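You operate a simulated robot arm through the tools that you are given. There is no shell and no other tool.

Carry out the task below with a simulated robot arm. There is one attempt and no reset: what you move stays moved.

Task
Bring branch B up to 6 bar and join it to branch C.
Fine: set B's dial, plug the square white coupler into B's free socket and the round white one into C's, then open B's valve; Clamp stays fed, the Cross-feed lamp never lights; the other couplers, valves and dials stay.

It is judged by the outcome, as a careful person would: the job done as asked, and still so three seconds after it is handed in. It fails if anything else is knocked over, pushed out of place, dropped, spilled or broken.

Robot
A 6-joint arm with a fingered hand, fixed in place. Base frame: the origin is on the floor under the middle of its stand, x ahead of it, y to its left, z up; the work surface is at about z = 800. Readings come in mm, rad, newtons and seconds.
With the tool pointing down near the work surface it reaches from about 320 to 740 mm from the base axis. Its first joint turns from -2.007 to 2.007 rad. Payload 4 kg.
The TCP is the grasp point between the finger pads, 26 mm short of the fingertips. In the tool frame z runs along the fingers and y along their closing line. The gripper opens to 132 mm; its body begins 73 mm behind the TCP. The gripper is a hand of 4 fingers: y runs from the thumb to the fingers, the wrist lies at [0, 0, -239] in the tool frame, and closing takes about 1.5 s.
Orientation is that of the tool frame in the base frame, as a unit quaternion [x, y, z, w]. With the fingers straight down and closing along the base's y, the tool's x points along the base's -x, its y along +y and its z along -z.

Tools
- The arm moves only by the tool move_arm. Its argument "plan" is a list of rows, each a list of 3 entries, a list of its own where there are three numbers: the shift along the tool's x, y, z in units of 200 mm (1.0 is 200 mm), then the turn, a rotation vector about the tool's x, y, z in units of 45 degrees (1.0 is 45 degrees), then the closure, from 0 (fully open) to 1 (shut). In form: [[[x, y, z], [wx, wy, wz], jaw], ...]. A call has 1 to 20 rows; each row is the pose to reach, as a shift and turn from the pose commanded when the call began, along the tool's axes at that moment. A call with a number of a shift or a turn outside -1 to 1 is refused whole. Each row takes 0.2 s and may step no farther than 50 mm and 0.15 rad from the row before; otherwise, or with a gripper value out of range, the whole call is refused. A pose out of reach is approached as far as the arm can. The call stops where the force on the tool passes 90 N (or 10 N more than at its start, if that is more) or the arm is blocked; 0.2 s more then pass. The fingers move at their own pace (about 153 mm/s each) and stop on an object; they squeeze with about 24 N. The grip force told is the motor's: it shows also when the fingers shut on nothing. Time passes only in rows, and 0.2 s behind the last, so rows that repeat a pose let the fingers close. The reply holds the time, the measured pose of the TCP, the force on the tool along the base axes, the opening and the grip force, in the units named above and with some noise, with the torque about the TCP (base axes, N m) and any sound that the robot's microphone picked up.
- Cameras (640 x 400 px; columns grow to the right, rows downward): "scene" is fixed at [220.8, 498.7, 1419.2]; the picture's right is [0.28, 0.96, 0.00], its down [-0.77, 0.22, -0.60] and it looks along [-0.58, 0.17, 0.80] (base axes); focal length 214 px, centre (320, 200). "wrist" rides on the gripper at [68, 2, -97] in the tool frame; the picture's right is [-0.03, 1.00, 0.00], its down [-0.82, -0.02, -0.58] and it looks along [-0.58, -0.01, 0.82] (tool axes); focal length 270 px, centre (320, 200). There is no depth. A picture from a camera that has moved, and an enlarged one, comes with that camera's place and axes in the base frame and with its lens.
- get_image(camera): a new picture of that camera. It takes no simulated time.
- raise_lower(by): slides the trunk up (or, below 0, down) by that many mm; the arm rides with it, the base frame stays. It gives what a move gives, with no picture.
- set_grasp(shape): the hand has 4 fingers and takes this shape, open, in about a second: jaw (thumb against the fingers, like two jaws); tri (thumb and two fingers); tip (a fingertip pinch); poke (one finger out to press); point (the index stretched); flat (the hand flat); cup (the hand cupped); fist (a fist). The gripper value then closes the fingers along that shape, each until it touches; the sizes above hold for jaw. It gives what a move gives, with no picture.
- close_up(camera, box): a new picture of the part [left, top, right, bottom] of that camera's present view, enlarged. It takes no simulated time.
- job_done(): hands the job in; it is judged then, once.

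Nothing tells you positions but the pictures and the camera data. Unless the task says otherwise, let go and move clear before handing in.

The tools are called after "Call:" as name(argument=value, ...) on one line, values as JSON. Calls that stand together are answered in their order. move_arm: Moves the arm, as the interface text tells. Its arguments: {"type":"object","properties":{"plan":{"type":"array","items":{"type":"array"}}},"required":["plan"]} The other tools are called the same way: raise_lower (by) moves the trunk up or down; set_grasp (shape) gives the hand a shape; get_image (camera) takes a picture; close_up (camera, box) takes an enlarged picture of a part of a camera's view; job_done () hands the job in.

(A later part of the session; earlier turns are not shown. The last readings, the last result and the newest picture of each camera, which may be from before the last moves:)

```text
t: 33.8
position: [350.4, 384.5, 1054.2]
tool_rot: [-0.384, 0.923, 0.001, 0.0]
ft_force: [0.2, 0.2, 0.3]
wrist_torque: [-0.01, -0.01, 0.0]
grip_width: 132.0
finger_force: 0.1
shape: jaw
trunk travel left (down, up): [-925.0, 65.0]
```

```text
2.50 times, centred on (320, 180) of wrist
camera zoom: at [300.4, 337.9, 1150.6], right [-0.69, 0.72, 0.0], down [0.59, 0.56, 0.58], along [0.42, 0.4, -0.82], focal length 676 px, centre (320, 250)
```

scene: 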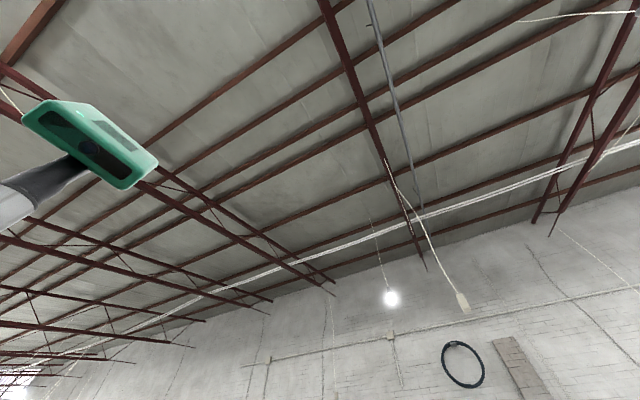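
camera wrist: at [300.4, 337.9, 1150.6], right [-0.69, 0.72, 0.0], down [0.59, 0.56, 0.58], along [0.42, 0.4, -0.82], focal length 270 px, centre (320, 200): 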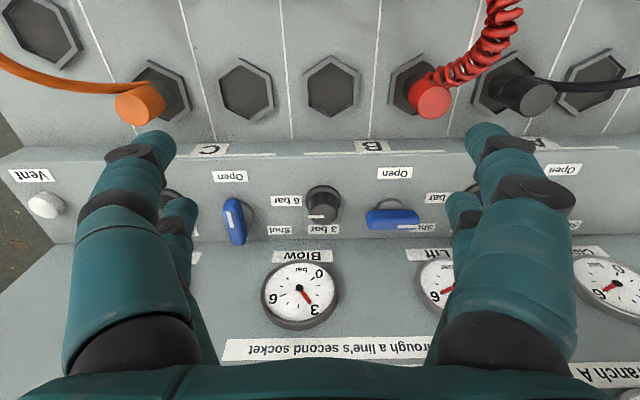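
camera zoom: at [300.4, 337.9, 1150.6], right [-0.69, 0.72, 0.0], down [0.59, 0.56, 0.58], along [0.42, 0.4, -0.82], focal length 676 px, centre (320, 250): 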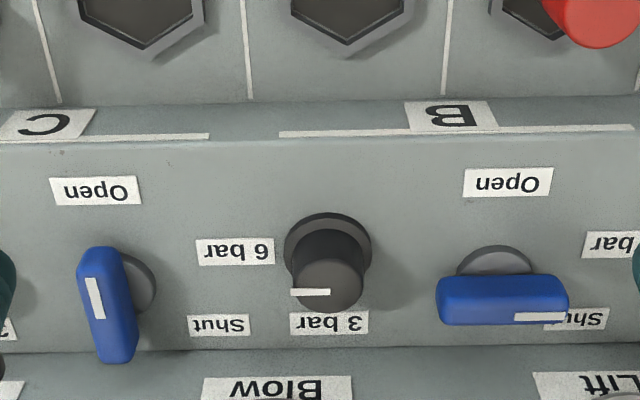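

B's dial reads 6 bar. The bracket labels also confirm that B's free socket is left of the red plug and C's is right of the orange one, as I read them. Next I'll go above the white square coupler, turning the hand so it closes front to back, clear of the hose.

Call:
move_arm(plan=[[[0.1, 0.01, 0], [0, 0, 0.16], 0], [[0.2, 0.02, 0.05], [0, 0, 0.33], 0], [[0.3, 0.035, 0.1], [0, 0, 0.5], 0], [[0.4, 0.045, 0.15], [0, 0, 0.66], 0], [[0.52, 0.055, 0.2], [0, 0, 0.83], 0], [[0.63, 0.065, 0.25], [0, 0, 1.0], 0]])

Call:
move_arm(plan=[[[0, 0, 0], [0, 0, 0.16], 0], [[0, 0, 0], [0, 0, 0.33], 0], [[0, 0, 0], [0, 0, 0.5], 0], [[0, 0, 0], [0, 0, 0.66], 0], [[0, 0, 0], [0, 0, 0.83], 0], [[0, 0, 0], [0, 0, 1.0], 0]])

Call:
get_image(camera="wrist")

```text
t: 35.2
position: [253.4, 306.3, 1001.3]
tool_rot: [0.0, 1.0, 0.0, 0.0]
ft_force: [-0.2, -0.4, 0.4]
wrist_torque: [-0.01, -0.03, 0.03]
grip_width: 132.0
finger_force: 0.1
shape: jaw
trunk travel left (down, up): [-925.0, 65.0]
```

```text
t: 36.6
position: [253.6, 307.1, 1002.1]
tool_rot: [0.382, 0.924, -0.001, 0.0]
ft_force: [0.1, 0.3, 0.6]
wrist_torque: [-0.01, 0.04, 0.02]
grip_width: 132.0
finger_force: 0.1
shape: jaw
trunk travel left (down, up): [-925.0, 65.0]
```

```text
taken
camera wrist: at [205.6, 356.5, 1098.4], right [0.72, 0.69, 0.0], down [0.56, -0.59, 0.58], along [0.4, -0.42, -0.82], focal length 270 px, centre (320, 200)
```

wrist: 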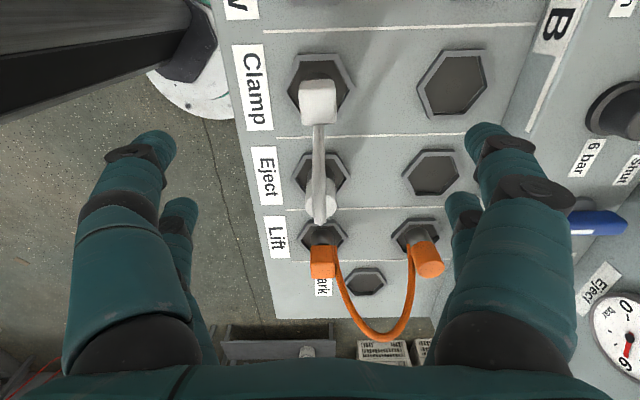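

The hose runs straight along the column direction and doesn't cross the closing line. I'll zoom in on the white couplers.

Call:
close_up(camera="wrist", box=[240, 40, 400, 140])

Call:
close_up(camera="wrist", box=[240, 30, 480, 280])

```text
4.00 times, centred on (320, 90) of wrist
camera zoom: at [205.6, 356.5, 1098.4], right [0.72, 0.69, 0.0], down [0.56, -0.59, 0.58], along [0.4, -0.42, -0.82], focal length 1081 px, centre (320, 640)
```

zoom: 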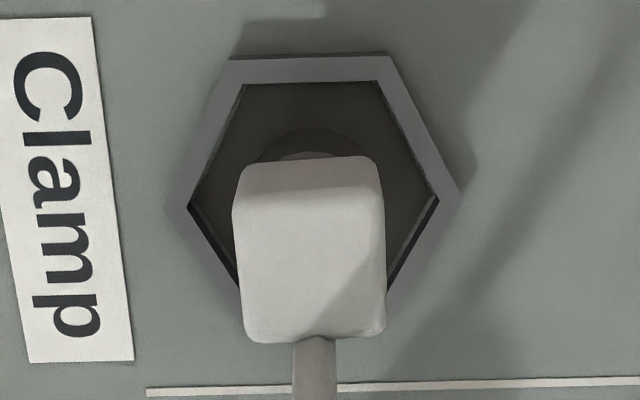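

```text
1.60 times, centred on (360, 155) of wrist
camera zoom: at [205.6, 356.5, 1098.4], right [0.72, 0.69, 0.0], down [0.56, -0.59, 0.58], along [0.4, -0.42, -0.82], focal length 432 px, centre (256, 272)
```

zoom: 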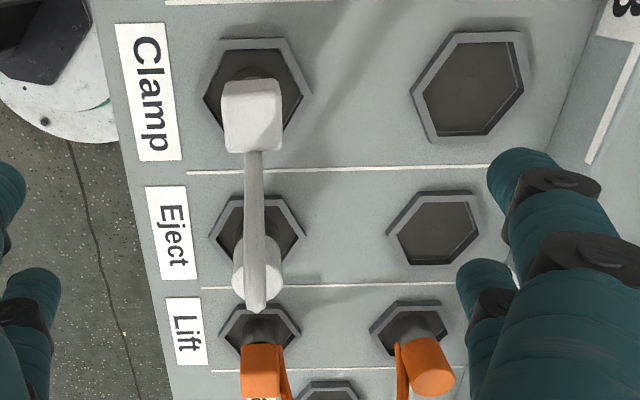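

There is plenty of slack in the hose arch. I'll centre over the square coupler and come down partway.

Call:
move_arm(plan=[[[-0.01, -0.005, 0.1], [0, 0, 0], 0.3], [[-0.02, -0.0105, 0.2], [0, 0, 0], 0.52], [[-0.0215, -0.0105, 0.31], [0, 0, 0], 0.52]])

Call:
get_image(camera="wrist")

Call:
close_up(camera="wrist", box=[240, 60, 400, 180])

```text
t: 37.4
position: [254.9, 302.2, 940.6]
tool_rot: [0.382, 0.924, 0.001, -0.001]
ft_force: [-1.2, 0.4, -0.5]
wrist_torque: [0.03, -0.02, 0.01]
grip_width: 63.9
finger_force: 0.0
shape: jaw
trunk travel left (down, up): [-925.0, 65.0]
```

```text
taken
camera wrist: at [207.2, 352.7, 1036.9], right [0.72, 0.69, 0.0], down [0.56, -0.59, 0.58], along [0.4, -0.42, -0.82], focal length 270 px, centre (320, 200)
```

wrist: 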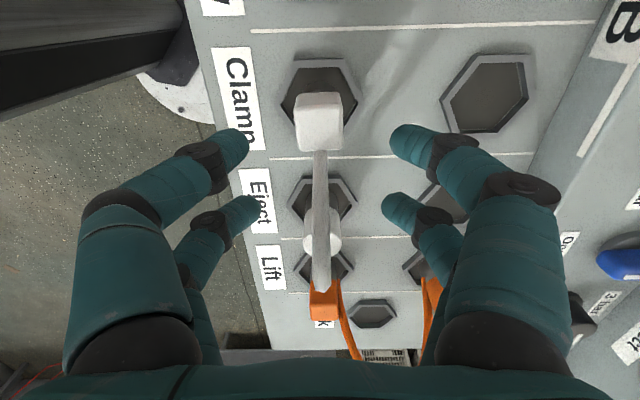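

```text
3.33 times, centred on (320, 120) of wrist
camera zoom: at [207.2, 352.7, 1036.9], right [0.72, 0.69, 0.0], down [0.56, -0.59, 0.58], along [0.4, -0.42, -0.82], focal length 901 px, centre (320, 467)
```

zoom: 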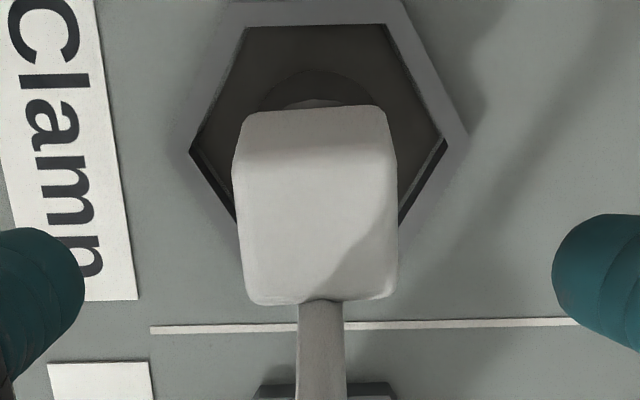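

The coupler top looks to be at z≈866, centred near u≈39. I'll shift slightly and come down closer to confirm.

Call:
move_arm(plan=[[[0.015, 0, 0.1], [0, 0, 0], 0.52], [[0.03, 0, 0.2], [0, 0, 0], 0.52]])

Call:
get_image(camera="wrist")

Call:
close_up(camera="wrist", box=[240, 80, 400, 200])

```text
t: 38.0
position: [249.4, 308.8, 899.9]
tool_rot: [0.381, 0.925, 0.001, 0.0]
ft_force: [0.7, 0.7, 0.3]
wrist_torque: [0.04, -0.02, -0.04]
grip_width: 64.0
finger_force: 0.1
shape: jaw
trunk travel left (down, up): [-925.0, 65.0]
```

```text
taken
camera wrist: at [201.6, 357.2, 996.3], right [0.72, 0.69, 0.0], down [0.56, -0.59, 0.58], along [0.4, -0.42, -0.82], focal length 270 px, centre (320, 200)
```

wrist: 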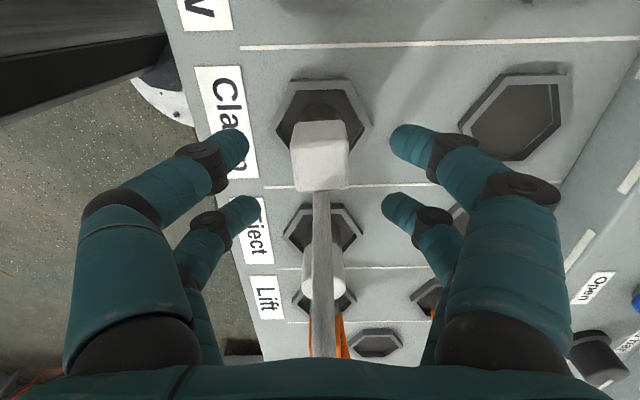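

```text
3.33 times, centred on (320, 140) of wrist
camera zoom: at [201.6, 357.2, 996.3], right [0.72, 0.69, 0.0], down [0.56, -0.59, 0.58], along [0.4, -0.42, -0.82], focal length 901 px, centre (320, 400)
```

zoom: 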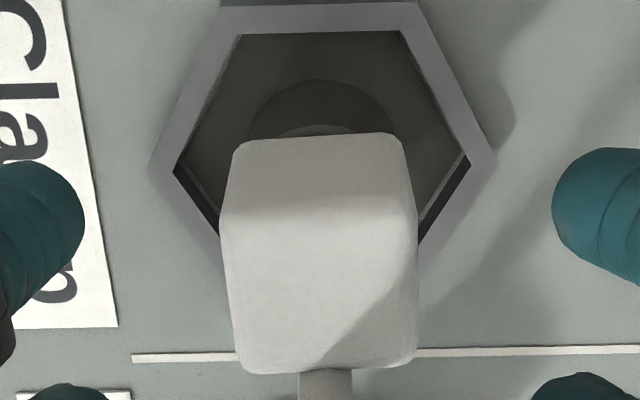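

Two views agree: the body is centred near u≈39, v≈394, and spans about z 840–863. I'll lower so the fingertips reach its lower edge and close on it.

Call:
move_arm(plan=[[[-0.015, -0.001, 0.06], [0, 0, 0], 0.52], [[-0.015, -0.001, 0.12], [0, 0, 0], 0.52], [[-0.015, -0.001, 0.178], [0, 0, 0], 0.52]])

Call:
get_image(camera="wrist")

```text
t: 38.8
position: [252.6, 304.6, 864.3]
tool_rot: [0.382, 0.924, 0.002, 0.0]
ft_force: [-0.4, -0.4, 0.4]
wrist_torque: [-0.02, 0.01, 0.0]
grip_width: 64.0
finger_force: 0.0
shape: jaw
trunk travel left (down, up): [-925.0, 65.0]
```

```text
taken
camera wrist: at [204.2, 354.0, 960.9], right [0.72, 0.69, 0.0], down [0.56, -0.59, 0.58], along [0.4, -0.42, -0.82], focal length 270 px, centre (320, 200)
```

wrist: 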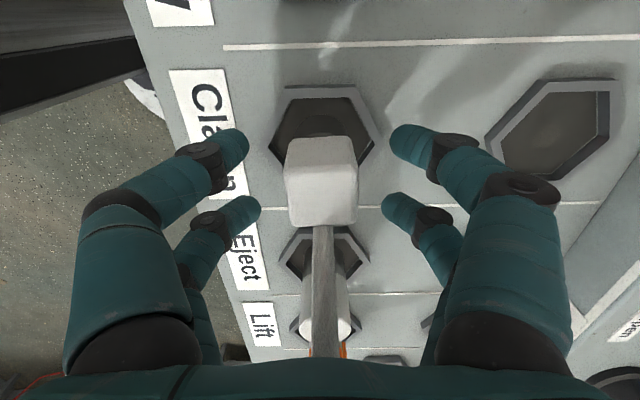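

Call:
move_arm(plan=[[[0, 0, 0], [0, 0, 0], 1], [[0, 0, 0], [0, 0, 0], 1], [[0, 0, 0], [0, 0, 0], 1], [[0, 0, 0], [0, 0, 0], 1], [[0, 0, 0], [0, 0, 0], 1]])

Call:
get_image(camera="wrist")

```text
t: 40.0
position: [251.9, 304.7, 864.2]
tool_rot: [0.382, 0.924, 0.002, 0.0]
ft_force: [-0.9, 0.9, -0.3]
wrist_torque: [0.01, 0.0, 0.02]
grip_width: 10.9
finger_force: 24.0
shape: jaw
trunk travel left (down, up): [-925.0, 65.0]
```

```text
taken
camera wrist: at [203.9, 353.8, 961.1], right [0.72, 0.69, 0.0], down [0.56, -0.59, 0.58], along [0.4, -0.42, -0.82], focal length 270 px, centre (320, 200)
```

wrist: 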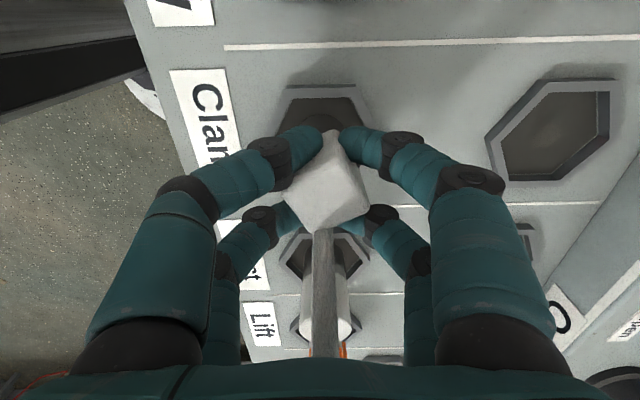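

The square turned a little in its socket as the fingers closed, and it now sits caged between the four tips with its hose still toward the round one. I'll try a slow straight pull.

Call:
move_arm(plan=[[[0, 0, -0.03], [0, 0, 0], 1], [[0, 0, -0.06], [0, 0, 0], 1], [[0, 0, -0.09], [0, 0, 0], 1], [[0, 0, -0.12], [0, 0, 0], 1], [[0, 0, -0.15], [0, 0, 0], 1]])

Call:
get_image(camera="wrist")

```text
t: 41.2
position: [253.6, 305.6, 894.7]
tool_rot: [0.381, 0.924, 0.002, -0.001]
ft_force: [-0.5, 0.3, -2.3]
wrist_torque: [-0.01, 0.01, 0.0]
grip_width: 10.6
finger_force: 24.1
shape: jaw
trunk travel left (down, up): [-925.0, 65.0]
```

```text
taken
camera wrist: at [204.3, 354.6, 990.6], right [0.72, 0.69, 0.0], down [0.56, -0.59, 0.58], along [0.4, -0.42, -0.82], focal length 270 px, centre (320, 200)
```

wrist: 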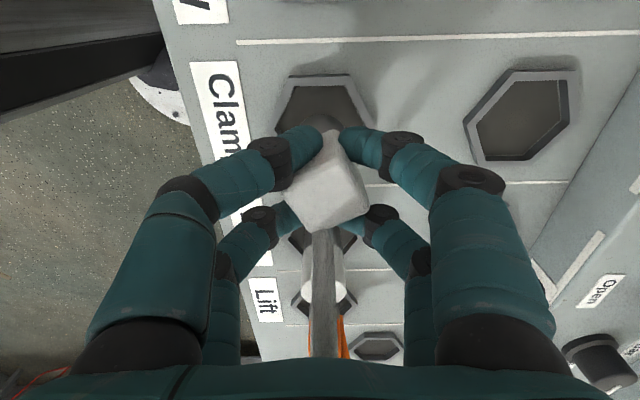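

Call:
move_arm(plan=[[[0, 0, -0.05], [0, 0, 0], 1], [[0, 0, -0.1], [0, 0, 0], 1], [[0, 0, -0.15], [0, 0, 0], 1], [[0, 0, -0.2], [0, 0, 0], 1]])

Call:
get_image(camera="wrist")

Call:
close_up(camera="wrist", box=[220, 60, 440, 360])

```text
t: 42.2
position: [252.7, 304.4, 933.7]
tool_rot: [0.381, 0.925, 0.0, -0.001]
ft_force: [-0.9, 0.1, -1.9]
wrist_torque: [0.02, -0.02, -0.03]
grip_width: 10.8
finger_force: 24.5
shape: jaw
trunk travel left (down, up): [-925.0, 65.0]
```

```text
taken
camera wrist: at [203.8, 353.3, 1031.2], right [0.72, 0.69, 0.0], down [0.56, -0.59, 0.58], along [0.4, -0.42, -0.82], focal length 270 px, centre (320, 200)
```

wrist: 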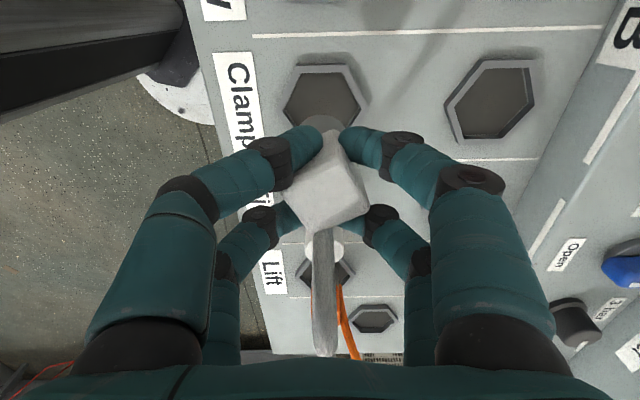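

```text
1.33 times, centred on (330, 210) of wrist
camera zoom: at [203.8, 353.3, 1031.2], right [0.72, 0.69, 0.0], down [0.56, -0.59, 0.58], along [0.4, -0.42, -0.82], focal length 360 px, centre (307, 187)
```

zoom: 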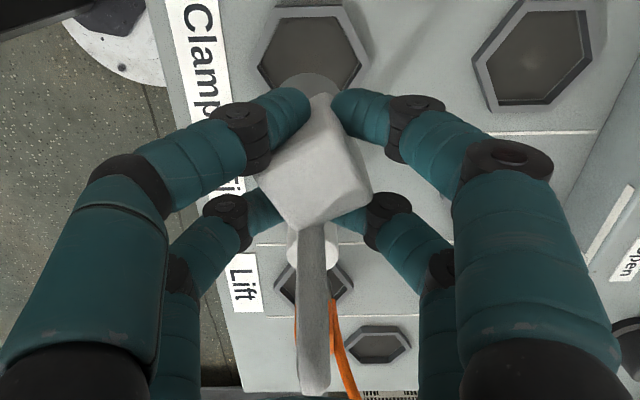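

The square is out of its socket, still caged, and the round one stayed in Eject. I'll measure B's free socket relative to the Clamp socket before carrying it over.

Call:
close_up(camera="wrist", box=[420, 40, 580, 160])

Call:
close_up(camera="wrist", box=[240, 40, 400, 160])

```text
3.33 times, centred on (500, 100) of wrist
camera zoom: at [203.8, 353.3, 1031.2], right [0.72, 0.69, 0.0], down [0.56, -0.59, 0.58], along [0.4, -0.42, -0.82], focal length 901 px, centre (-280, 533)
```

zoom: 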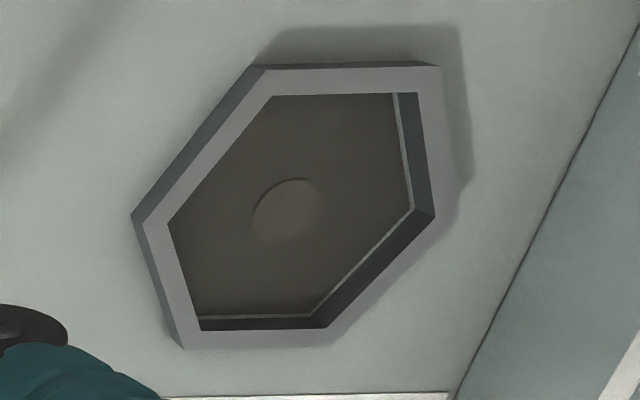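

```text
3.33 times, centred on (320, 100) of wrist
camera zoom: at [203.8, 353.3, 1031.2], right [0.72, 0.69, 0.0], down [0.56, -0.59, 0.58], along [0.4, -0.42, -0.82], focal length 901 px, centre (320, 533)
```

zoom: 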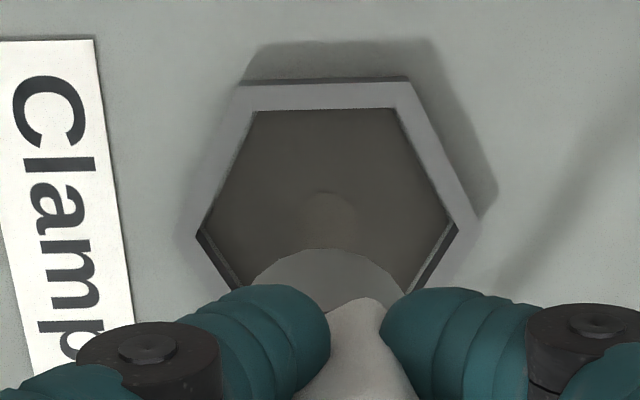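

B's free socket is 138 mm farther forward at the same u. The hose is fairly short, so I'll carry the coupler low and in small steps, watching the force.

Call:
move_arm(plan=[[[0, 0.05, 0.05], [0, 0, 0], 1], [[0, 0.12, 0.12], [0, 0, 0], 1], [[0, 0.2, 0.17], [0, 0, 0], 1]])

Call:
get_image(camera="wrist")

```text
t: 43.0
position: [282.3, 335.3, 900.1]
tool_rot: [0.381, 0.924, 0.001, -0.001]
ft_force: [0.5, -0.1, -1.6]
wrist_torque: [-0.02, -0.05, 0.02]
grip_width: 10.9
finger_force: 24.3
shape: jaw
trunk travel left (down, up): [-925.0, 65.0]
```

```text
taken
camera wrist: at [233.0, 383.8, 996.8], right [0.72, 0.69, 0.0], down [0.56, -0.59, 0.58], along [0.4, -0.42, -0.82], focal length 270 px, centre (320, 200)
```

wrist: 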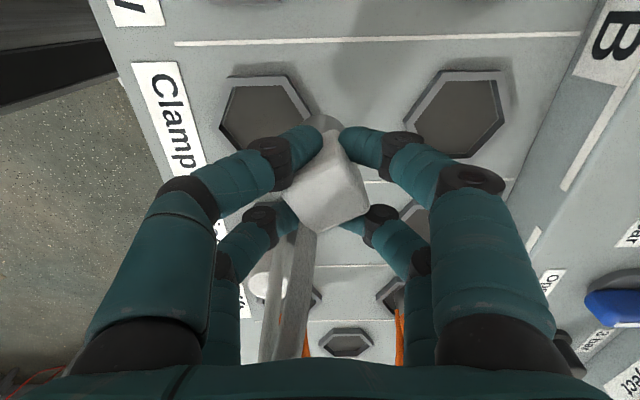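

Call:
move_arm(plan=[[[0.003, 0.1, 0], [0, 0, 0], 1], [[0.005, 0.2, 0], [0, 0, 0], 1], [[0.0075, 0.3, 0], [0, 0, 0], 1]])

Call:
get_image(camera="wrist")

```text
t: 43.8
position: [321.1, 378.8, 900.1]
tool_rot: [0.381, 0.925, 0.0, -0.001]
ft_force: [0.0, -1.3, -0.6]
wrist_torque: [-0.01, 0.0, 0.02]
grip_width: 10.9
finger_force: 24.0
shape: jaw
trunk travel left (down, up): [-925.0, 65.0]
```

```text
taken
camera wrist: at [273.8, 427.1, 996.6], right [0.72, 0.69, 0.0], down [0.56, -0.59, 0.58], along [0.4, -0.42, -0.82], focal length 270 px, centre (320, 200)
```

wrist: 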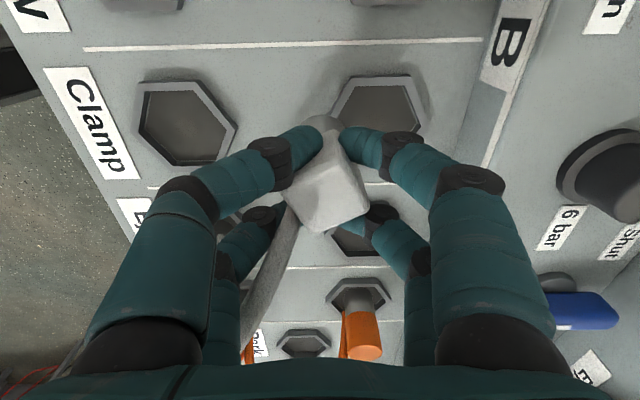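

Call:
move_arm(plan=[[[-0.004, 0.07, 0], [0, 0, 0], 1], [[-0.006, 0.14, 0], [0, 0, 0], 1], [[-0.006, 0.185, 0], [0, 0, 0], 1]])

Call:
get_image(camera="wrist")

Call:
close_up(camera="wrist", box=[230, 50, 410, 240])

```text
t: 44.6
position: [350.7, 403.0, 900.6]
tool_rot: [0.381, 0.925, 0.0, -0.001]
ft_force: [0.4, 0.1, -1.5]
wrist_torque: [0.01, -0.03, 0.0]
grip_width: 10.8
finger_force: 24.2
shape: jaw
trunk travel left (down, up): [-925.0, 65.0]
```

```text
taken
camera wrist: at [301.7, 452.7, 997.2], right [0.72, 0.69, 0.0], down [0.56, -0.59, 0.58], along [0.4, -0.42, -0.82], focal length 270 px, centre (320, 200)
```

wrist: 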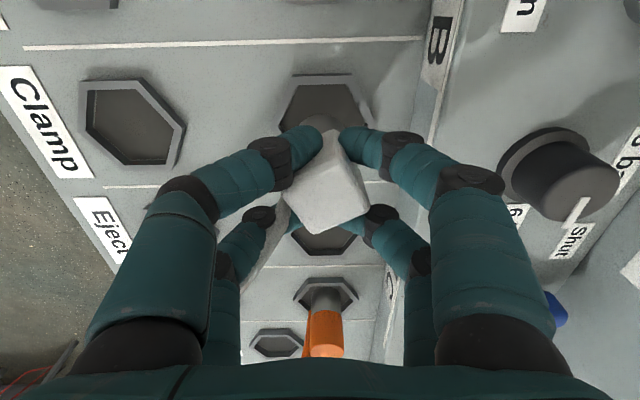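

```text
2.11 times, centred on (320, 145) of wrist
camera zoom: at [301.7, 452.7, 997.2], right [0.72, 0.69, 0.0], down [0.56, -0.59, 0.58], along [0.4, -0.42, -0.82], focal length 569 px, centre (320, 316)
```

zoom: 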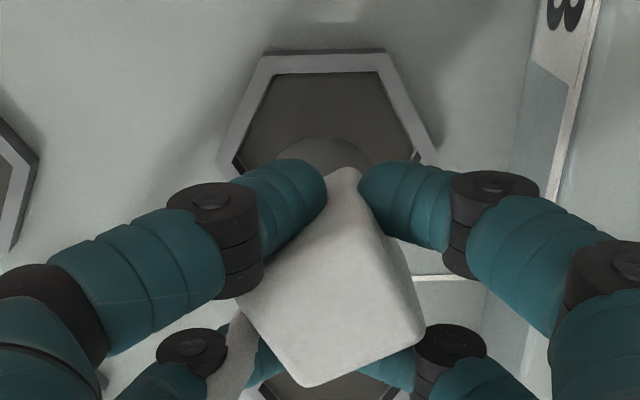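

No tension from the hose, and the socket lines up nearly as it did at Clamp. I'll come down in small steps, watching the force.

Call:
move_arm(plan=[[[0.002, -0.004, 0.04], [0, 0, 0], 1], [[0.002, -0.004, 0.08], [0, 0, 0], 1]])

Call:
get_image(camera="wrist")

Call:
close_up(camera="wrist", box=[230, 50, 410, 240])

```text
t: 45.2
position: [348.2, 401.2, 883.9]
tool_rot: [0.38, 0.925, 0.001, 0.0]
ft_force: [0.6, -0.2, -1.2]
wrist_torque: [0.0, -0.01, -0.01]
grip_width: 10.7
finger_force: 24.1
shape: jaw
trunk travel left (down, up): [-925.0, 65.0]
```

```text
taken
camera wrist: at [300.2, 451.3, 981.5], right [0.72, 0.69, 0.0], down [0.56, -0.59, 0.58], along [0.4, -0.42, -0.82], focal length 270 px, centre (320, 200)
```

wrist: 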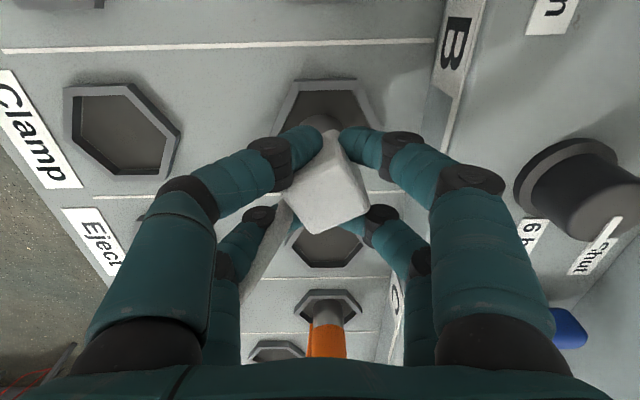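

```text
2.11 times, centred on (320, 145) of wrist
camera zoom: at [300.2, 451.3, 981.5], right [0.72, 0.69, 0.0], down [0.56, -0.59, 0.58], along [0.4, -0.42, -0.82], focal length 569 px, centre (320, 316)
```

zoom: 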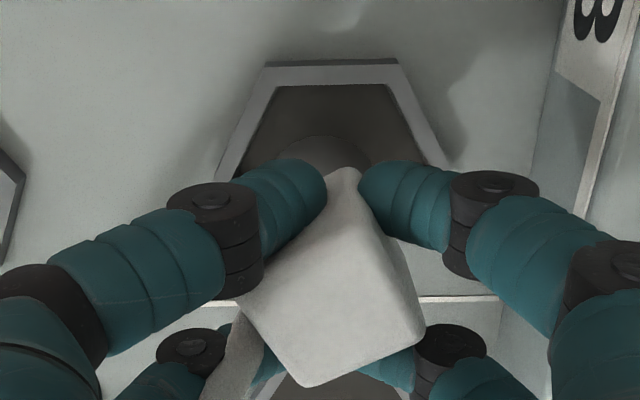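

The plug collar sits about 3 mm short of the socket centre. I'll correct that and recheck.

Call:
move_arm(plan=[[[0.004, 0.0155, 0], [0, 0, 0], 1], [[0.004, 0.0155, 0], [0, 0, 0], 1]])

Call:
close_up(camera="wrist", box=[250, 60, 390, 160])

```text
t: 45.8
position: [350.9, 405.4, 883.8]
tool_rot: [0.381, 0.925, 0.001, -0.001]
ft_force: [-0.5, 0.0, -0.9]
wrist_torque: [0.01, 0.02, 0.04]
grip_width: 10.6
finger_force: 24.2
shape: jaw
trunk travel left (down, up): [-925.0, 65.0]
```

```text
4.00 times, centred on (320, 110) of wrist
camera zoom: at [302.1, 453.9, 981.3], right [0.72, 0.69, 0.0], down [0.56, -0.59, 0.58], along [0.4, -0.42, -0.82], focal length 1081 px, centre (320, 560)
```

zoom: 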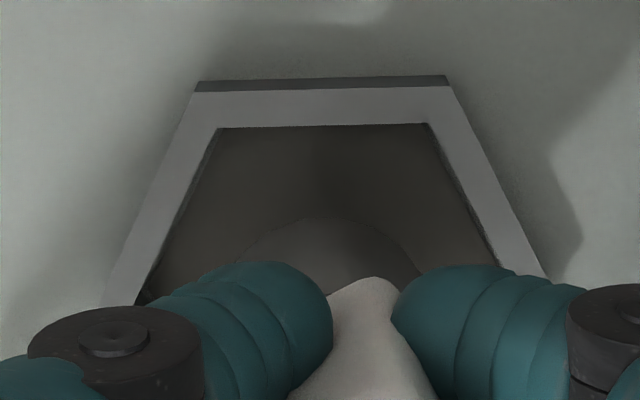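

Aligned to within about 1 mm. Now I'll push down gently in small steps.

Call:
move_arm(plan=[[[-0.005, -0.004, 0.02], [0, 0, 0], 1], [[-0.005, -0.004, 0.04], [0, 0, 0], 1], [[-0.005, -0.004, 0.06], [0, 0, 0], 1], [[-0.005, -0.004, 0.075], [0, 0, 0], 1]])

Call:
get_image(camera="wrist")

```text
t: 46.8
position: [349.7, 403.7, 868.8]
tool_rot: [0.381, 0.924, 0.001, 0.0]
ft_force: [0.5, 0.9, -0.9]
wrist_torque: [0.02, 0.03, -0.04]
grip_width: 10.5
finger_force: 23.7
shape: jaw
trunk travel left (down, up): [-925.0, 65.0]
```

```text
taken
camera wrist: at [301.5, 452.9, 966.3], right [0.72, 0.69, 0.0], down [0.56, -0.59, 0.58], along [0.4, -0.42, -0.82], focal length 270 px, centre (320, 200)
```

wrist: 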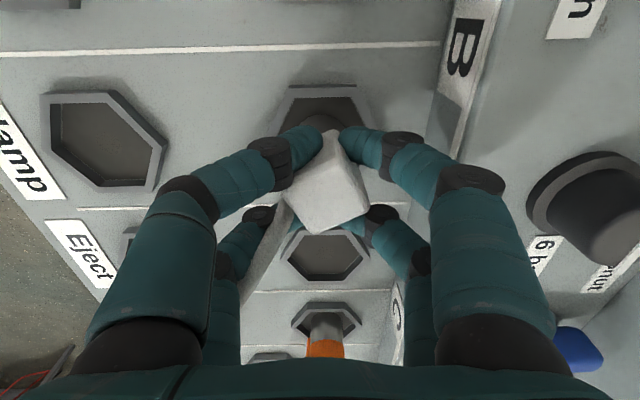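

Call:
move_arm(plan=[[[0, 0, 0.01], [0, 0, 0], 1], [[0, 0, 0.02], [0, 0, 0], 1], [[0, 0, 0.025], [0, 0, 0], 1], [[0, 0, 0.03], [0, 0, 0], 1]])

Call:
get_image(camera="wrist")

```text
t: 47.8
position: [350.6, 403.1, 862.8]
tool_rot: [0.38, 0.925, 0.001, 0.0]
ft_force: [-0.4, -0.7, 1.2]
wrist_torque: [0.01, -0.01, -0.04]
grip_width: 10.6
finger_force: 23.5
shape: jaw
trunk travel left (down, up): [-925.0, 65.0]
```

```text
taken
camera wrist: at [302.0, 452.7, 960.0], right [0.72, 0.69, 0.0], down [0.56, -0.59, 0.58], along [0.4, -0.42, -0.82], focal length 270 px, centre (320, 200)
```

wrist: 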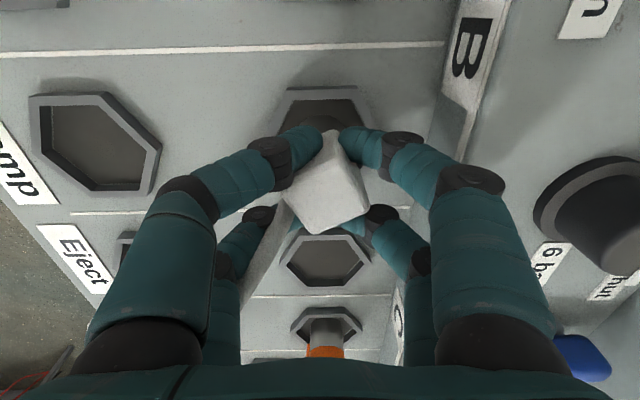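

Call:
move_arm(plan=[[[0, 0, 0.01], [0, 0, 0], 1], [[0, 0, 0.02], [0, 0, 0], 1], [[0, 0, 0.025], [0, 0, 0], 1]])

Call:
close_up(camera="wrist", box=[250, 60, 390, 160])

```text
t: 48.6
position: [350.8, 403.7, 861.3]
tool_rot: [0.382, 0.924, 0.004, 0.0]
ft_force: [0.4, -4.2, 30.2]
wrist_torque: [0.0, -0.08, -0.04]
grip_width: 11.0
finger_force: 24.2
shape: jaw
trunk travel left (down, up): [-925.0, 65.0]
```

```text
4.00 times, centred on (320, 110) of wrist
camera zoom: at [301.4, 452.4, 958.1], right [0.72, 0.69, 0.01], down [0.56, -0.59, 0.58], along [0.4, -0.41, -0.82], focal length 1081 px, centre (320, 560)
```

zoom: 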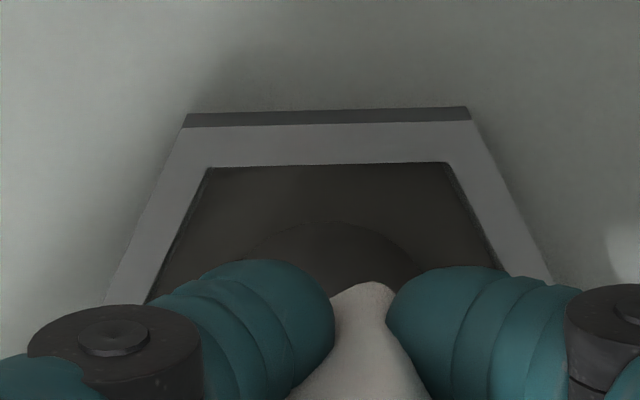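

It bottomed with about 30 N, at nearly the same hand height as at Clamp. I'll ease the push and open the fingers to see whether it stands seated.

Call:
move_arm(plan=[[[0, 0, -0.015], [0, 0, 0], 1], [[0, 0, -0.015], [0, 0, 0], 0.7], [[0, 0, -0.015], [0, 0, 0], 0.52], [[0, 0, -0.015], [0, 0, 0], 0.52]])

Call:
get_image(camera="wrist")

```text
t: 49.6
position: [351.1, 403.0, 861.4]
tool_rot: [0.382, 0.924, 0.0, 0.0]
ft_force: [0.4, -0.6, -0.6]
wrist_torque: [0.0, 0.01, 0.01]
grip_width: 62.7
finger_force: 0.0
shape: jaw
trunk travel left (down, up): [-925.0, 65.0]
```

```text
taken
camera wrist: at [301.4, 453.0, 957.8], right [0.72, 0.69, 0.0], down [0.56, -0.59, 0.58], along [0.4, -0.42, -0.82], focal length 270 px, centre (320, 200)
```

wrist: 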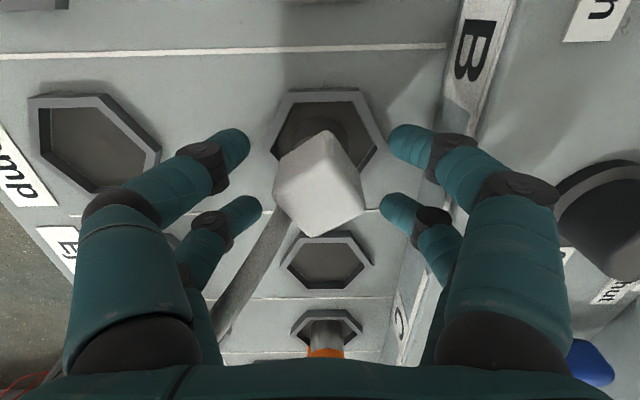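

It stands upright in B's free socket. I'll rise straight up and check that it is seated and that the round one hasn't moved.

Call:
move_arm(plan=[[[0, 0, -0.08], [0, 0, 0], 0.45], [[0, 0, -0.2], [0, 0, 0], 0.4], [[0, 0, -0.4], [0, 0, 0], 0.2], [[0, 0, -0.6], [0, 0, 0], 0]])

Call:
get_image(camera="wrist")

Call:
close_up(camera="wrist", box=[200, 60, 440, 280])

```text
t: 50.6
position: [351.3, 401.4, 979.7]
tool_rot: [0.382, 0.924, 0.0, 0.0]
ft_force: [-0.1, -0.1, -0.2]
wrist_torque: [0.07, -0.04, -0.04]
grip_width: 131.9
finger_force: 0.0
shape: jaw
trunk travel left (down, up): [-925.0, 65.0]
```

```text
taken
camera wrist: at [302.2, 450.9, 1076.1], right [0.72, 0.69, 0.0], down [0.56, -0.59, 0.58], along [0.4, -0.42, -0.82], focal length 270 px, centre (320, 200)
```

wrist: 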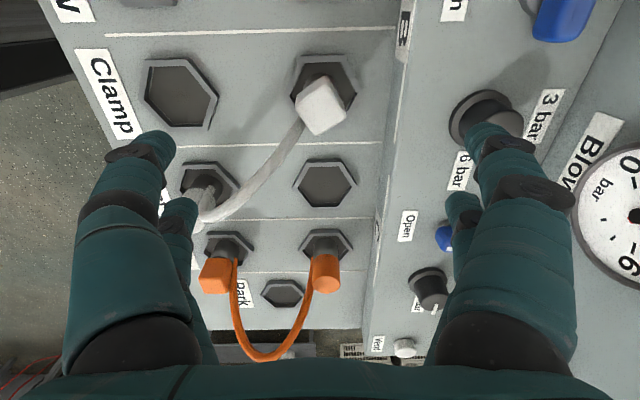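

```text
1.82 times, centred on (320, 170) of wrist
camera zoom: at [302.2, 450.9, 1076.1], right [0.72, 0.69, 0.0], down [0.56, -0.59, 0.58], along [0.4, -0.42, -0.82], focal length 491 px, centre (320, 254)
```

zoom: 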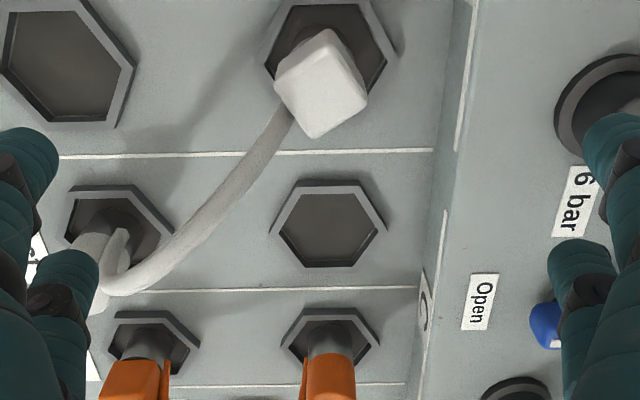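

The square is seated in B and the hose runs slack to the round one, which is still in Eject. Now I'll move above the round coupler.

Call:
move_arm(plan=[[[-0.08, -0.14, 0], [0, 0, 0], 0], [[-0.18, -0.3, 0], [0, 0, 0], 0], [[-0.28, -0.45, 0], [0, 0, 0], 0], [[-0.39, -0.58, 0], [0, 0, 0], 0], [[-0.495, -0.69, 0], [0, 0, 0], 0]])

Call:
get_image(camera="wrist")

Call:
close_up(camera="wrist", box=[230, 20, 470, 200])

```text
t: 51.8
position: [324.2, 234.1, 981.5]
tool_rot: [0.382, 0.924, 0.0, 0.0]
ft_force: [0.4, 0.3, -0.1]
wrist_torque: [0.03, 0.0, 0.0]
grip_width: 132.1
finger_force: 0.2
shape: jaw
trunk travel left (down, up): [-925.0, 65.0]
```

```text
taken
camera wrist: at [275.0, 283.2, 1078.6], right [0.72, 0.69, 0.0], down [0.56, -0.59, 0.58], along [0.4, -0.42, -0.82], focal length 270 px, centre (320, 200)
```

wrist: 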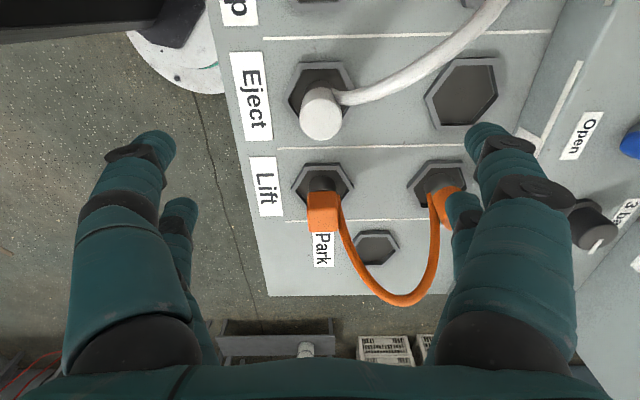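

```text
2.22 times, centred on (350, 110) of wrist
camera zoom: at [275.0, 283.2, 1078.6], right [0.72, 0.69, 0.0], down [0.56, -0.59, 0.58], along [0.4, -0.42, -0.82], focal length 601 px, centre (253, 400)
```

zoom: 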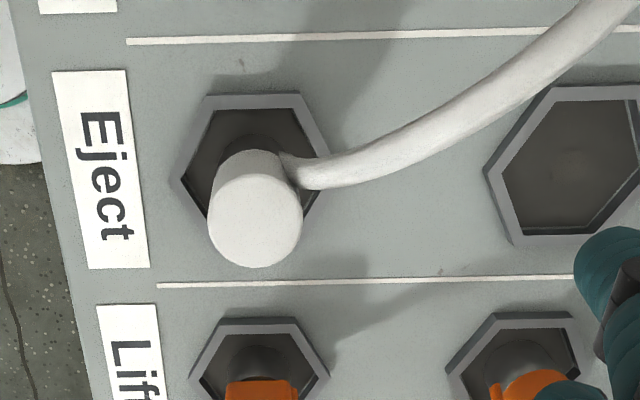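

The hose leaves the round coupler toward +v, so here I should close along the other direction. I'll turn the hand back in stages at this height, to about 25° past the panel-aligned angle.

Call:
move_arm(plan=[[[-0.02, -0.004, 0], [0, 0, -0.16], 0], [[-0.02, -0.004, 0], [0, 0, -0.33], 0], [[-0.02, -0.004, 0], [0, 0, -0.5], 0], [[-0.02, -0.004, 0], [0, 0, -0.66], 0], [[-0.02, -0.004, 0], [0, 0, -0.83], 0], [[-0.02, -0.004, 0], [0, 0, -1.0], 0]])

Call:
move_arm(plan=[[[0, 0, 0], [0, 0, -0.16], 0], [[0, 0, 0], [0, 0, -0.33], 0], [[0, 0, 0], [0, 0, -0.5], 0], [[0, 0, 0], [0, 0, -0.66], 0], [[0, 0, 0], [0, 0, -0.83], 0], [[0, 0, 0], [0, 0, -1.0], 0]])

Call:
get_image(camera="wrist")

Call:
close_up(camera="wrist", box=[240, 40, 480, 220])

```text
t: 53.2
position: [325.4, 231.1, 981.3]
tool_rot: [-0.002, 1.0, 0.001, 0.0]
ft_force: [0.4, -1.0, -0.4]
wrist_torque: [0.01, -0.04, 0.0]
grip_width: 132.1
finger_force: 0.1
shape: jaw
trunk travel left (down, up): [-925.0, 65.0]
```

```text
t: 54.6
position: [325.0, 232.7, 981.1]
tool_rot: [-0.385, 0.923, 0.001, 0.0]
ft_force: [-1.0, -1.5, 0.4]
wrist_torque: [-0.01, -0.03, 0.03]
grip_width: 132.2
finger_force: 0.1
shape: jaw
trunk travel left (down, up): [-925.0, 65.0]
```

```text
taken
camera wrist: at [274.3, 184.7, 1078.0], right [-0.69, 0.72, 0.0], down [0.59, 0.56, 0.58], along [0.42, 0.4, -0.82], focal length 270 px, centre (320, 200)
```

wrist: 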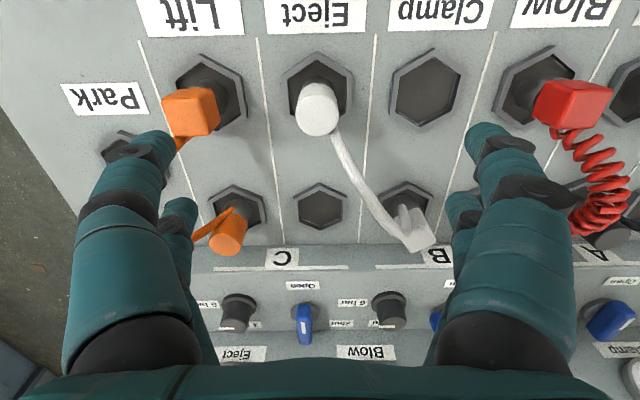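

```text
2.22 times, centred on (360, 130) of wrist
camera zoom: at [274.3, 184.7, 1078.0], right [-0.69, 0.72, 0.0], down [0.59, 0.56, 0.58], along [0.42, 0.4, -0.82], focal length 601 px, centre (231, 356)
```

zoom: 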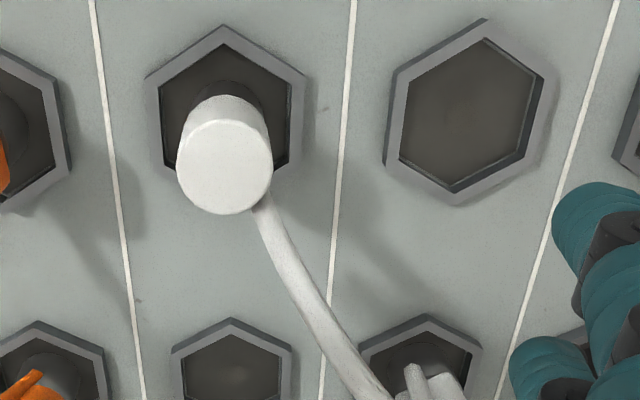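

The hose leaves about 25° off +v, so I'll turn another 25° to put it between the fingers, and come down to just above the round coupler.

Call:
move_arm(plan=[[[0, -0.01, 0.05], [0, 0, -0.14], 0.3], [[0, -0.01, 0.12], [0, 0, -0.28], 0.5], [[0, -0.01, 0.22], [0, 0, -0.42], 0.52], [[0, -0.01, 0.32], [0, 0, -0.556], 0.52], [[0, -0.01, 0.4], [0, 0, -0.556], 0.52]])

Call:
get_image(camera="wrist")

Call:
close_up(camera="wrist", box=[240, 80, 400, 220])

```text
t: 55.8
position: [325.9, 232.0, 901.5]
tool_rot: [-0.575, 0.818, 0.0, 0.001]
ft_force: [-0.2, 0.4, -0.2]
wrist_torque: [-0.02, -0.02, 0.02]
grip_width: 63.9
finger_force: 0.1
shape: jaw
trunk travel left (down, up): [-925.0, 65.0]
```

```text
taken
camera wrist: at [300.8, 167.7, 998.1], right [-0.93, 0.36, 0.0], down [0.3, 0.76, 0.58], along [0.21, 0.54, -0.82], focal length 270 px, centre (320, 200)
```

wrist: 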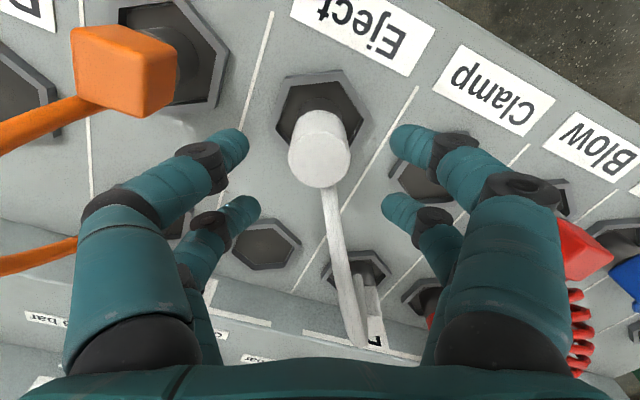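

```text
2.86 times, centred on (320, 150) of wrist
camera zoom: at [300.8, 167.7, 998.1], right [-0.93, 0.36, 0.0], down [0.3, 0.76, 0.58], along [0.21, 0.54, -0.82], focal length 772 px, centre (320, 343)
```

zoom: 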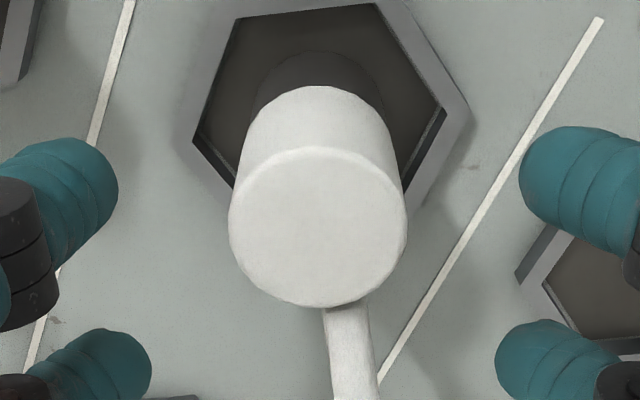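

Call:
move_arm(plan=[[[0, -0.002, 0.07], [0, 0, 0], 0.52], [[0, -0.002, 0.13], [0, 0, 0], 0.52], [[0, -0.002, 0.185], [0, 0, 0], 0.52]])

Call:
get_image(camera="wrist")

```text
t: 56.6
position: [327.4, 231.5, 864.1]
tool_rot: [-0.575, 0.818, 0.001, 0.001]
ft_force: [0.2, -0.1, -0.3]
wrist_torque: [-0.02, 0.01, -0.02]
grip_width: 64.1
finger_force: 0.1
shape: jaw
trunk travel left (down, up): [-925.0, 65.0]
```

```text
taken
camera wrist: at [301.4, 167.4, 960.6], right [-0.93, 0.36, 0.0], down [0.3, 0.76, 0.58], along [0.21, 0.54, -0.82], focal length 270 px, centre (320, 200)
```

wrist: 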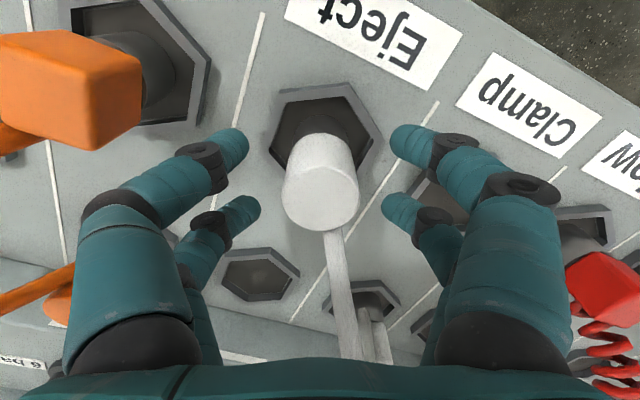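

Centred, with the hose between the finger pairs. Closing now.

Call:
move_arm(plan=[[[0, 0, 0], [0, 0, 0], 1], [[0, 0, 0], [0, 0, 0], 1], [[0, 0, 0], [0, 0, 0], 1], [[0, 0, 0], [0, 0, 0], 1], [[0, 0, 0], [0, 0, 0], 1]])

Call:
get_image(camera="wrist")

```text
t: 57.8
position: [327.3, 231.0, 864.3]
tool_rot: [-0.575, 0.818, 0.001, 0.001]
ft_force: [-0.3, -0.2, -0.2]
wrist_torque: [-0.02, -0.02, -0.02]
grip_width: 9.6
finger_force: 24.1
shape: jaw
trunk travel left (down, up): [-925.0, 65.0]
```

```text
taken
camera wrist: at [301.4, 167.3, 960.9], right [-0.93, 0.36, 0.0], down [0.3, 0.76, 0.58], along [0.21, 0.54, -0.82], focal length 270 px, centre (320, 200)
```

wrist: 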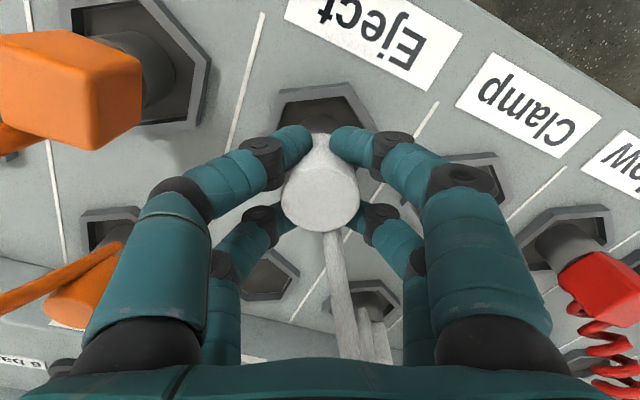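

Good grip. I'll lift the round coupler straight out, low, and watch the force.

Call:
move_arm(plan=[[[0, 0, -0.03], [0, 0, 0], 1], [[0, 0, -0.06], [0, 0, 0], 1], [[0, 0, -0.1], [0, 0, 0], 1], [[0, 0, -0.14], [0, 0, 0], 1], [[0, 0, -0.18], [0, 0, 0], 1]])

Call:
get_image(camera="wrist")

```text
t: 59.0
position: [326.7, 231.5, 899.7]
tool_rot: [-0.575, 0.818, 0.001, 0.0]
ft_force: [-0.1, 0.0, -1.7]
wrist_torque: [0.01, 0.02, 0.02]
grip_width: 9.7
finger_force: 23.9
shape: jaw
trunk travel left (down, up): [-925.0, 65.0]
```

```text
taken
camera wrist: at [300.4, 167.1, 996.6], right [-0.93, 0.36, 0.0], down [0.3, 0.76, 0.58], along [0.21, 0.54, -0.82], focal length 270 px, centre (320, 200)
```

wrist: 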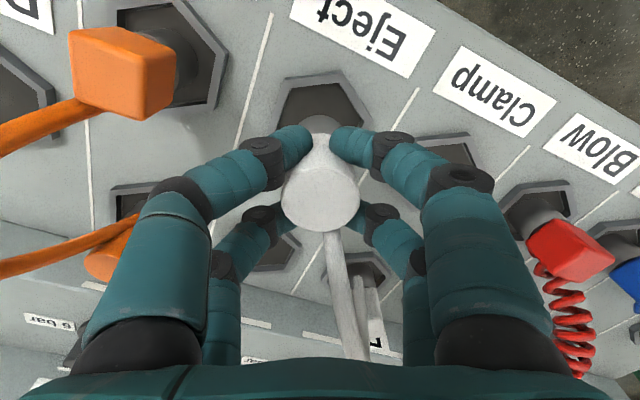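

Out cleanly, with no pull on the square. Now I'll carry it toward C's free socket, turning it slightly so its hose faces the square.

Call:
move_arm(plan=[[[-0.126, -0.0594, 0], [0, 0, -0.15], 1], [[-0.252, -0.119, 0], [0, 0, -0.3], 1], [[-0.378, -0.178, 0], [0, 0, -0.45], 1]])

Call:
get_image(camera="wrist")

```text
t: 59.8
position: [387.4, 289.3, 900.0]
tool_rot: [0.711, -0.704, 0.0, 0.0]
ft_force: [-0.2, 1.1, -1.0]
wrist_torque: [-0.01, 0.0, 0.03]
grip_width: 9.2
finger_force: 24.1
shape: jaw
trunk travel left (down, up): [-925.0, 65.0]
```

```text
taken
camera wrist: at [385.2, 221.4, 995.7], right [-1.0, 0.02, 0.0], down [0.01, 0.82, 0.58], along [0.01, 0.58, -0.82], focal length 270 px, centre (320, 200)
```

wrist: 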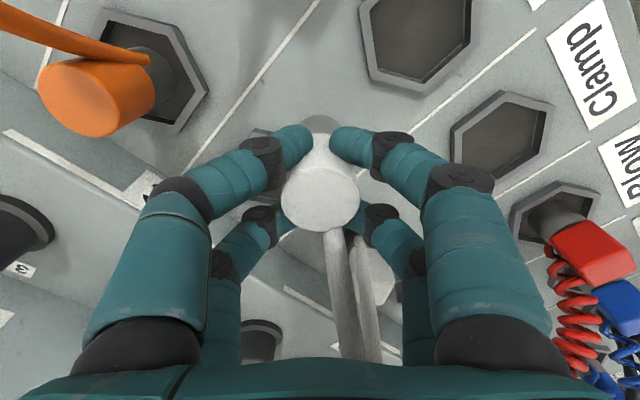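

Call:
move_arm(plan=[[[-0.1, -0.095, 0], [0, 0, 0], 1], [[-0.2035, -0.191, 0], [0, 0, 0], 1], [[-0.2035, -0.191, 0], [0, 0, 0], 1]])

Call:
get_image(camera="wrist")

Call:
close_up(camera="wrist", box=[240, 50, 400, 170])

```text
t: 60.6
position: [423.7, 331.0, 898.4]
tool_rot: [0.71, -0.705, 0.0, -0.001]
ft_force: [-0.4, -0.4, -1.5]
wrist_torque: [0.01, 0.04, -0.02]
grip_width: 9.8
finger_force: 24.1
shape: jaw
trunk travel left (down, up): [-925.0, 65.0]
```

```text
taken
camera wrist: at [421.7, 262.9, 995.8], right [-1.0, 0.02, 0.0], down [0.01, 0.82, 0.58], along [0.01, 0.58, -0.82], focal length 270 px, centre (320, 200)
```

wrist: 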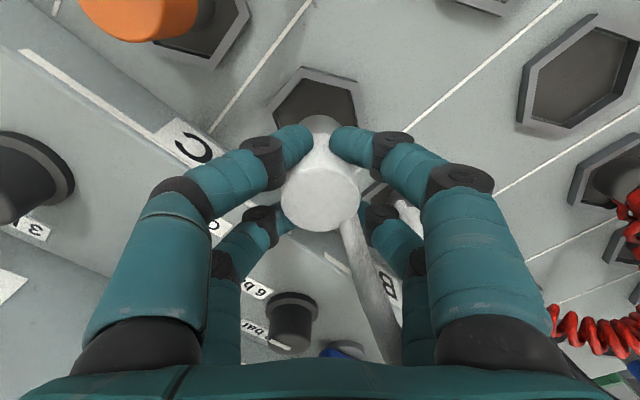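

```text
3.33 times, centred on (320, 110) of wrist
camera zoom: at [421.7, 262.9, 995.8], right [-1.0, 0.02, 0.0], down [0.01, 0.82, 0.58], along [0.01, 0.58, -0.82], focal length 901 px, centre (320, 500)
```

zoom: 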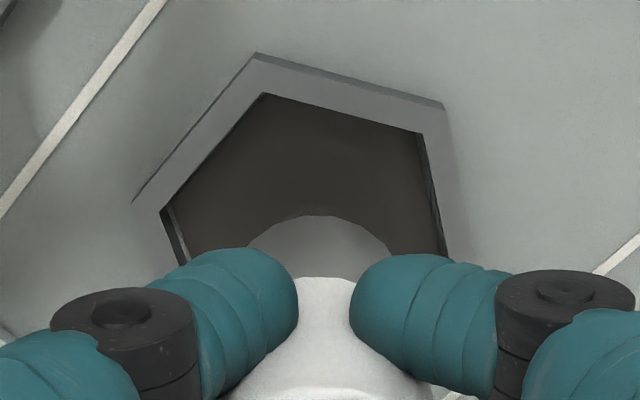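

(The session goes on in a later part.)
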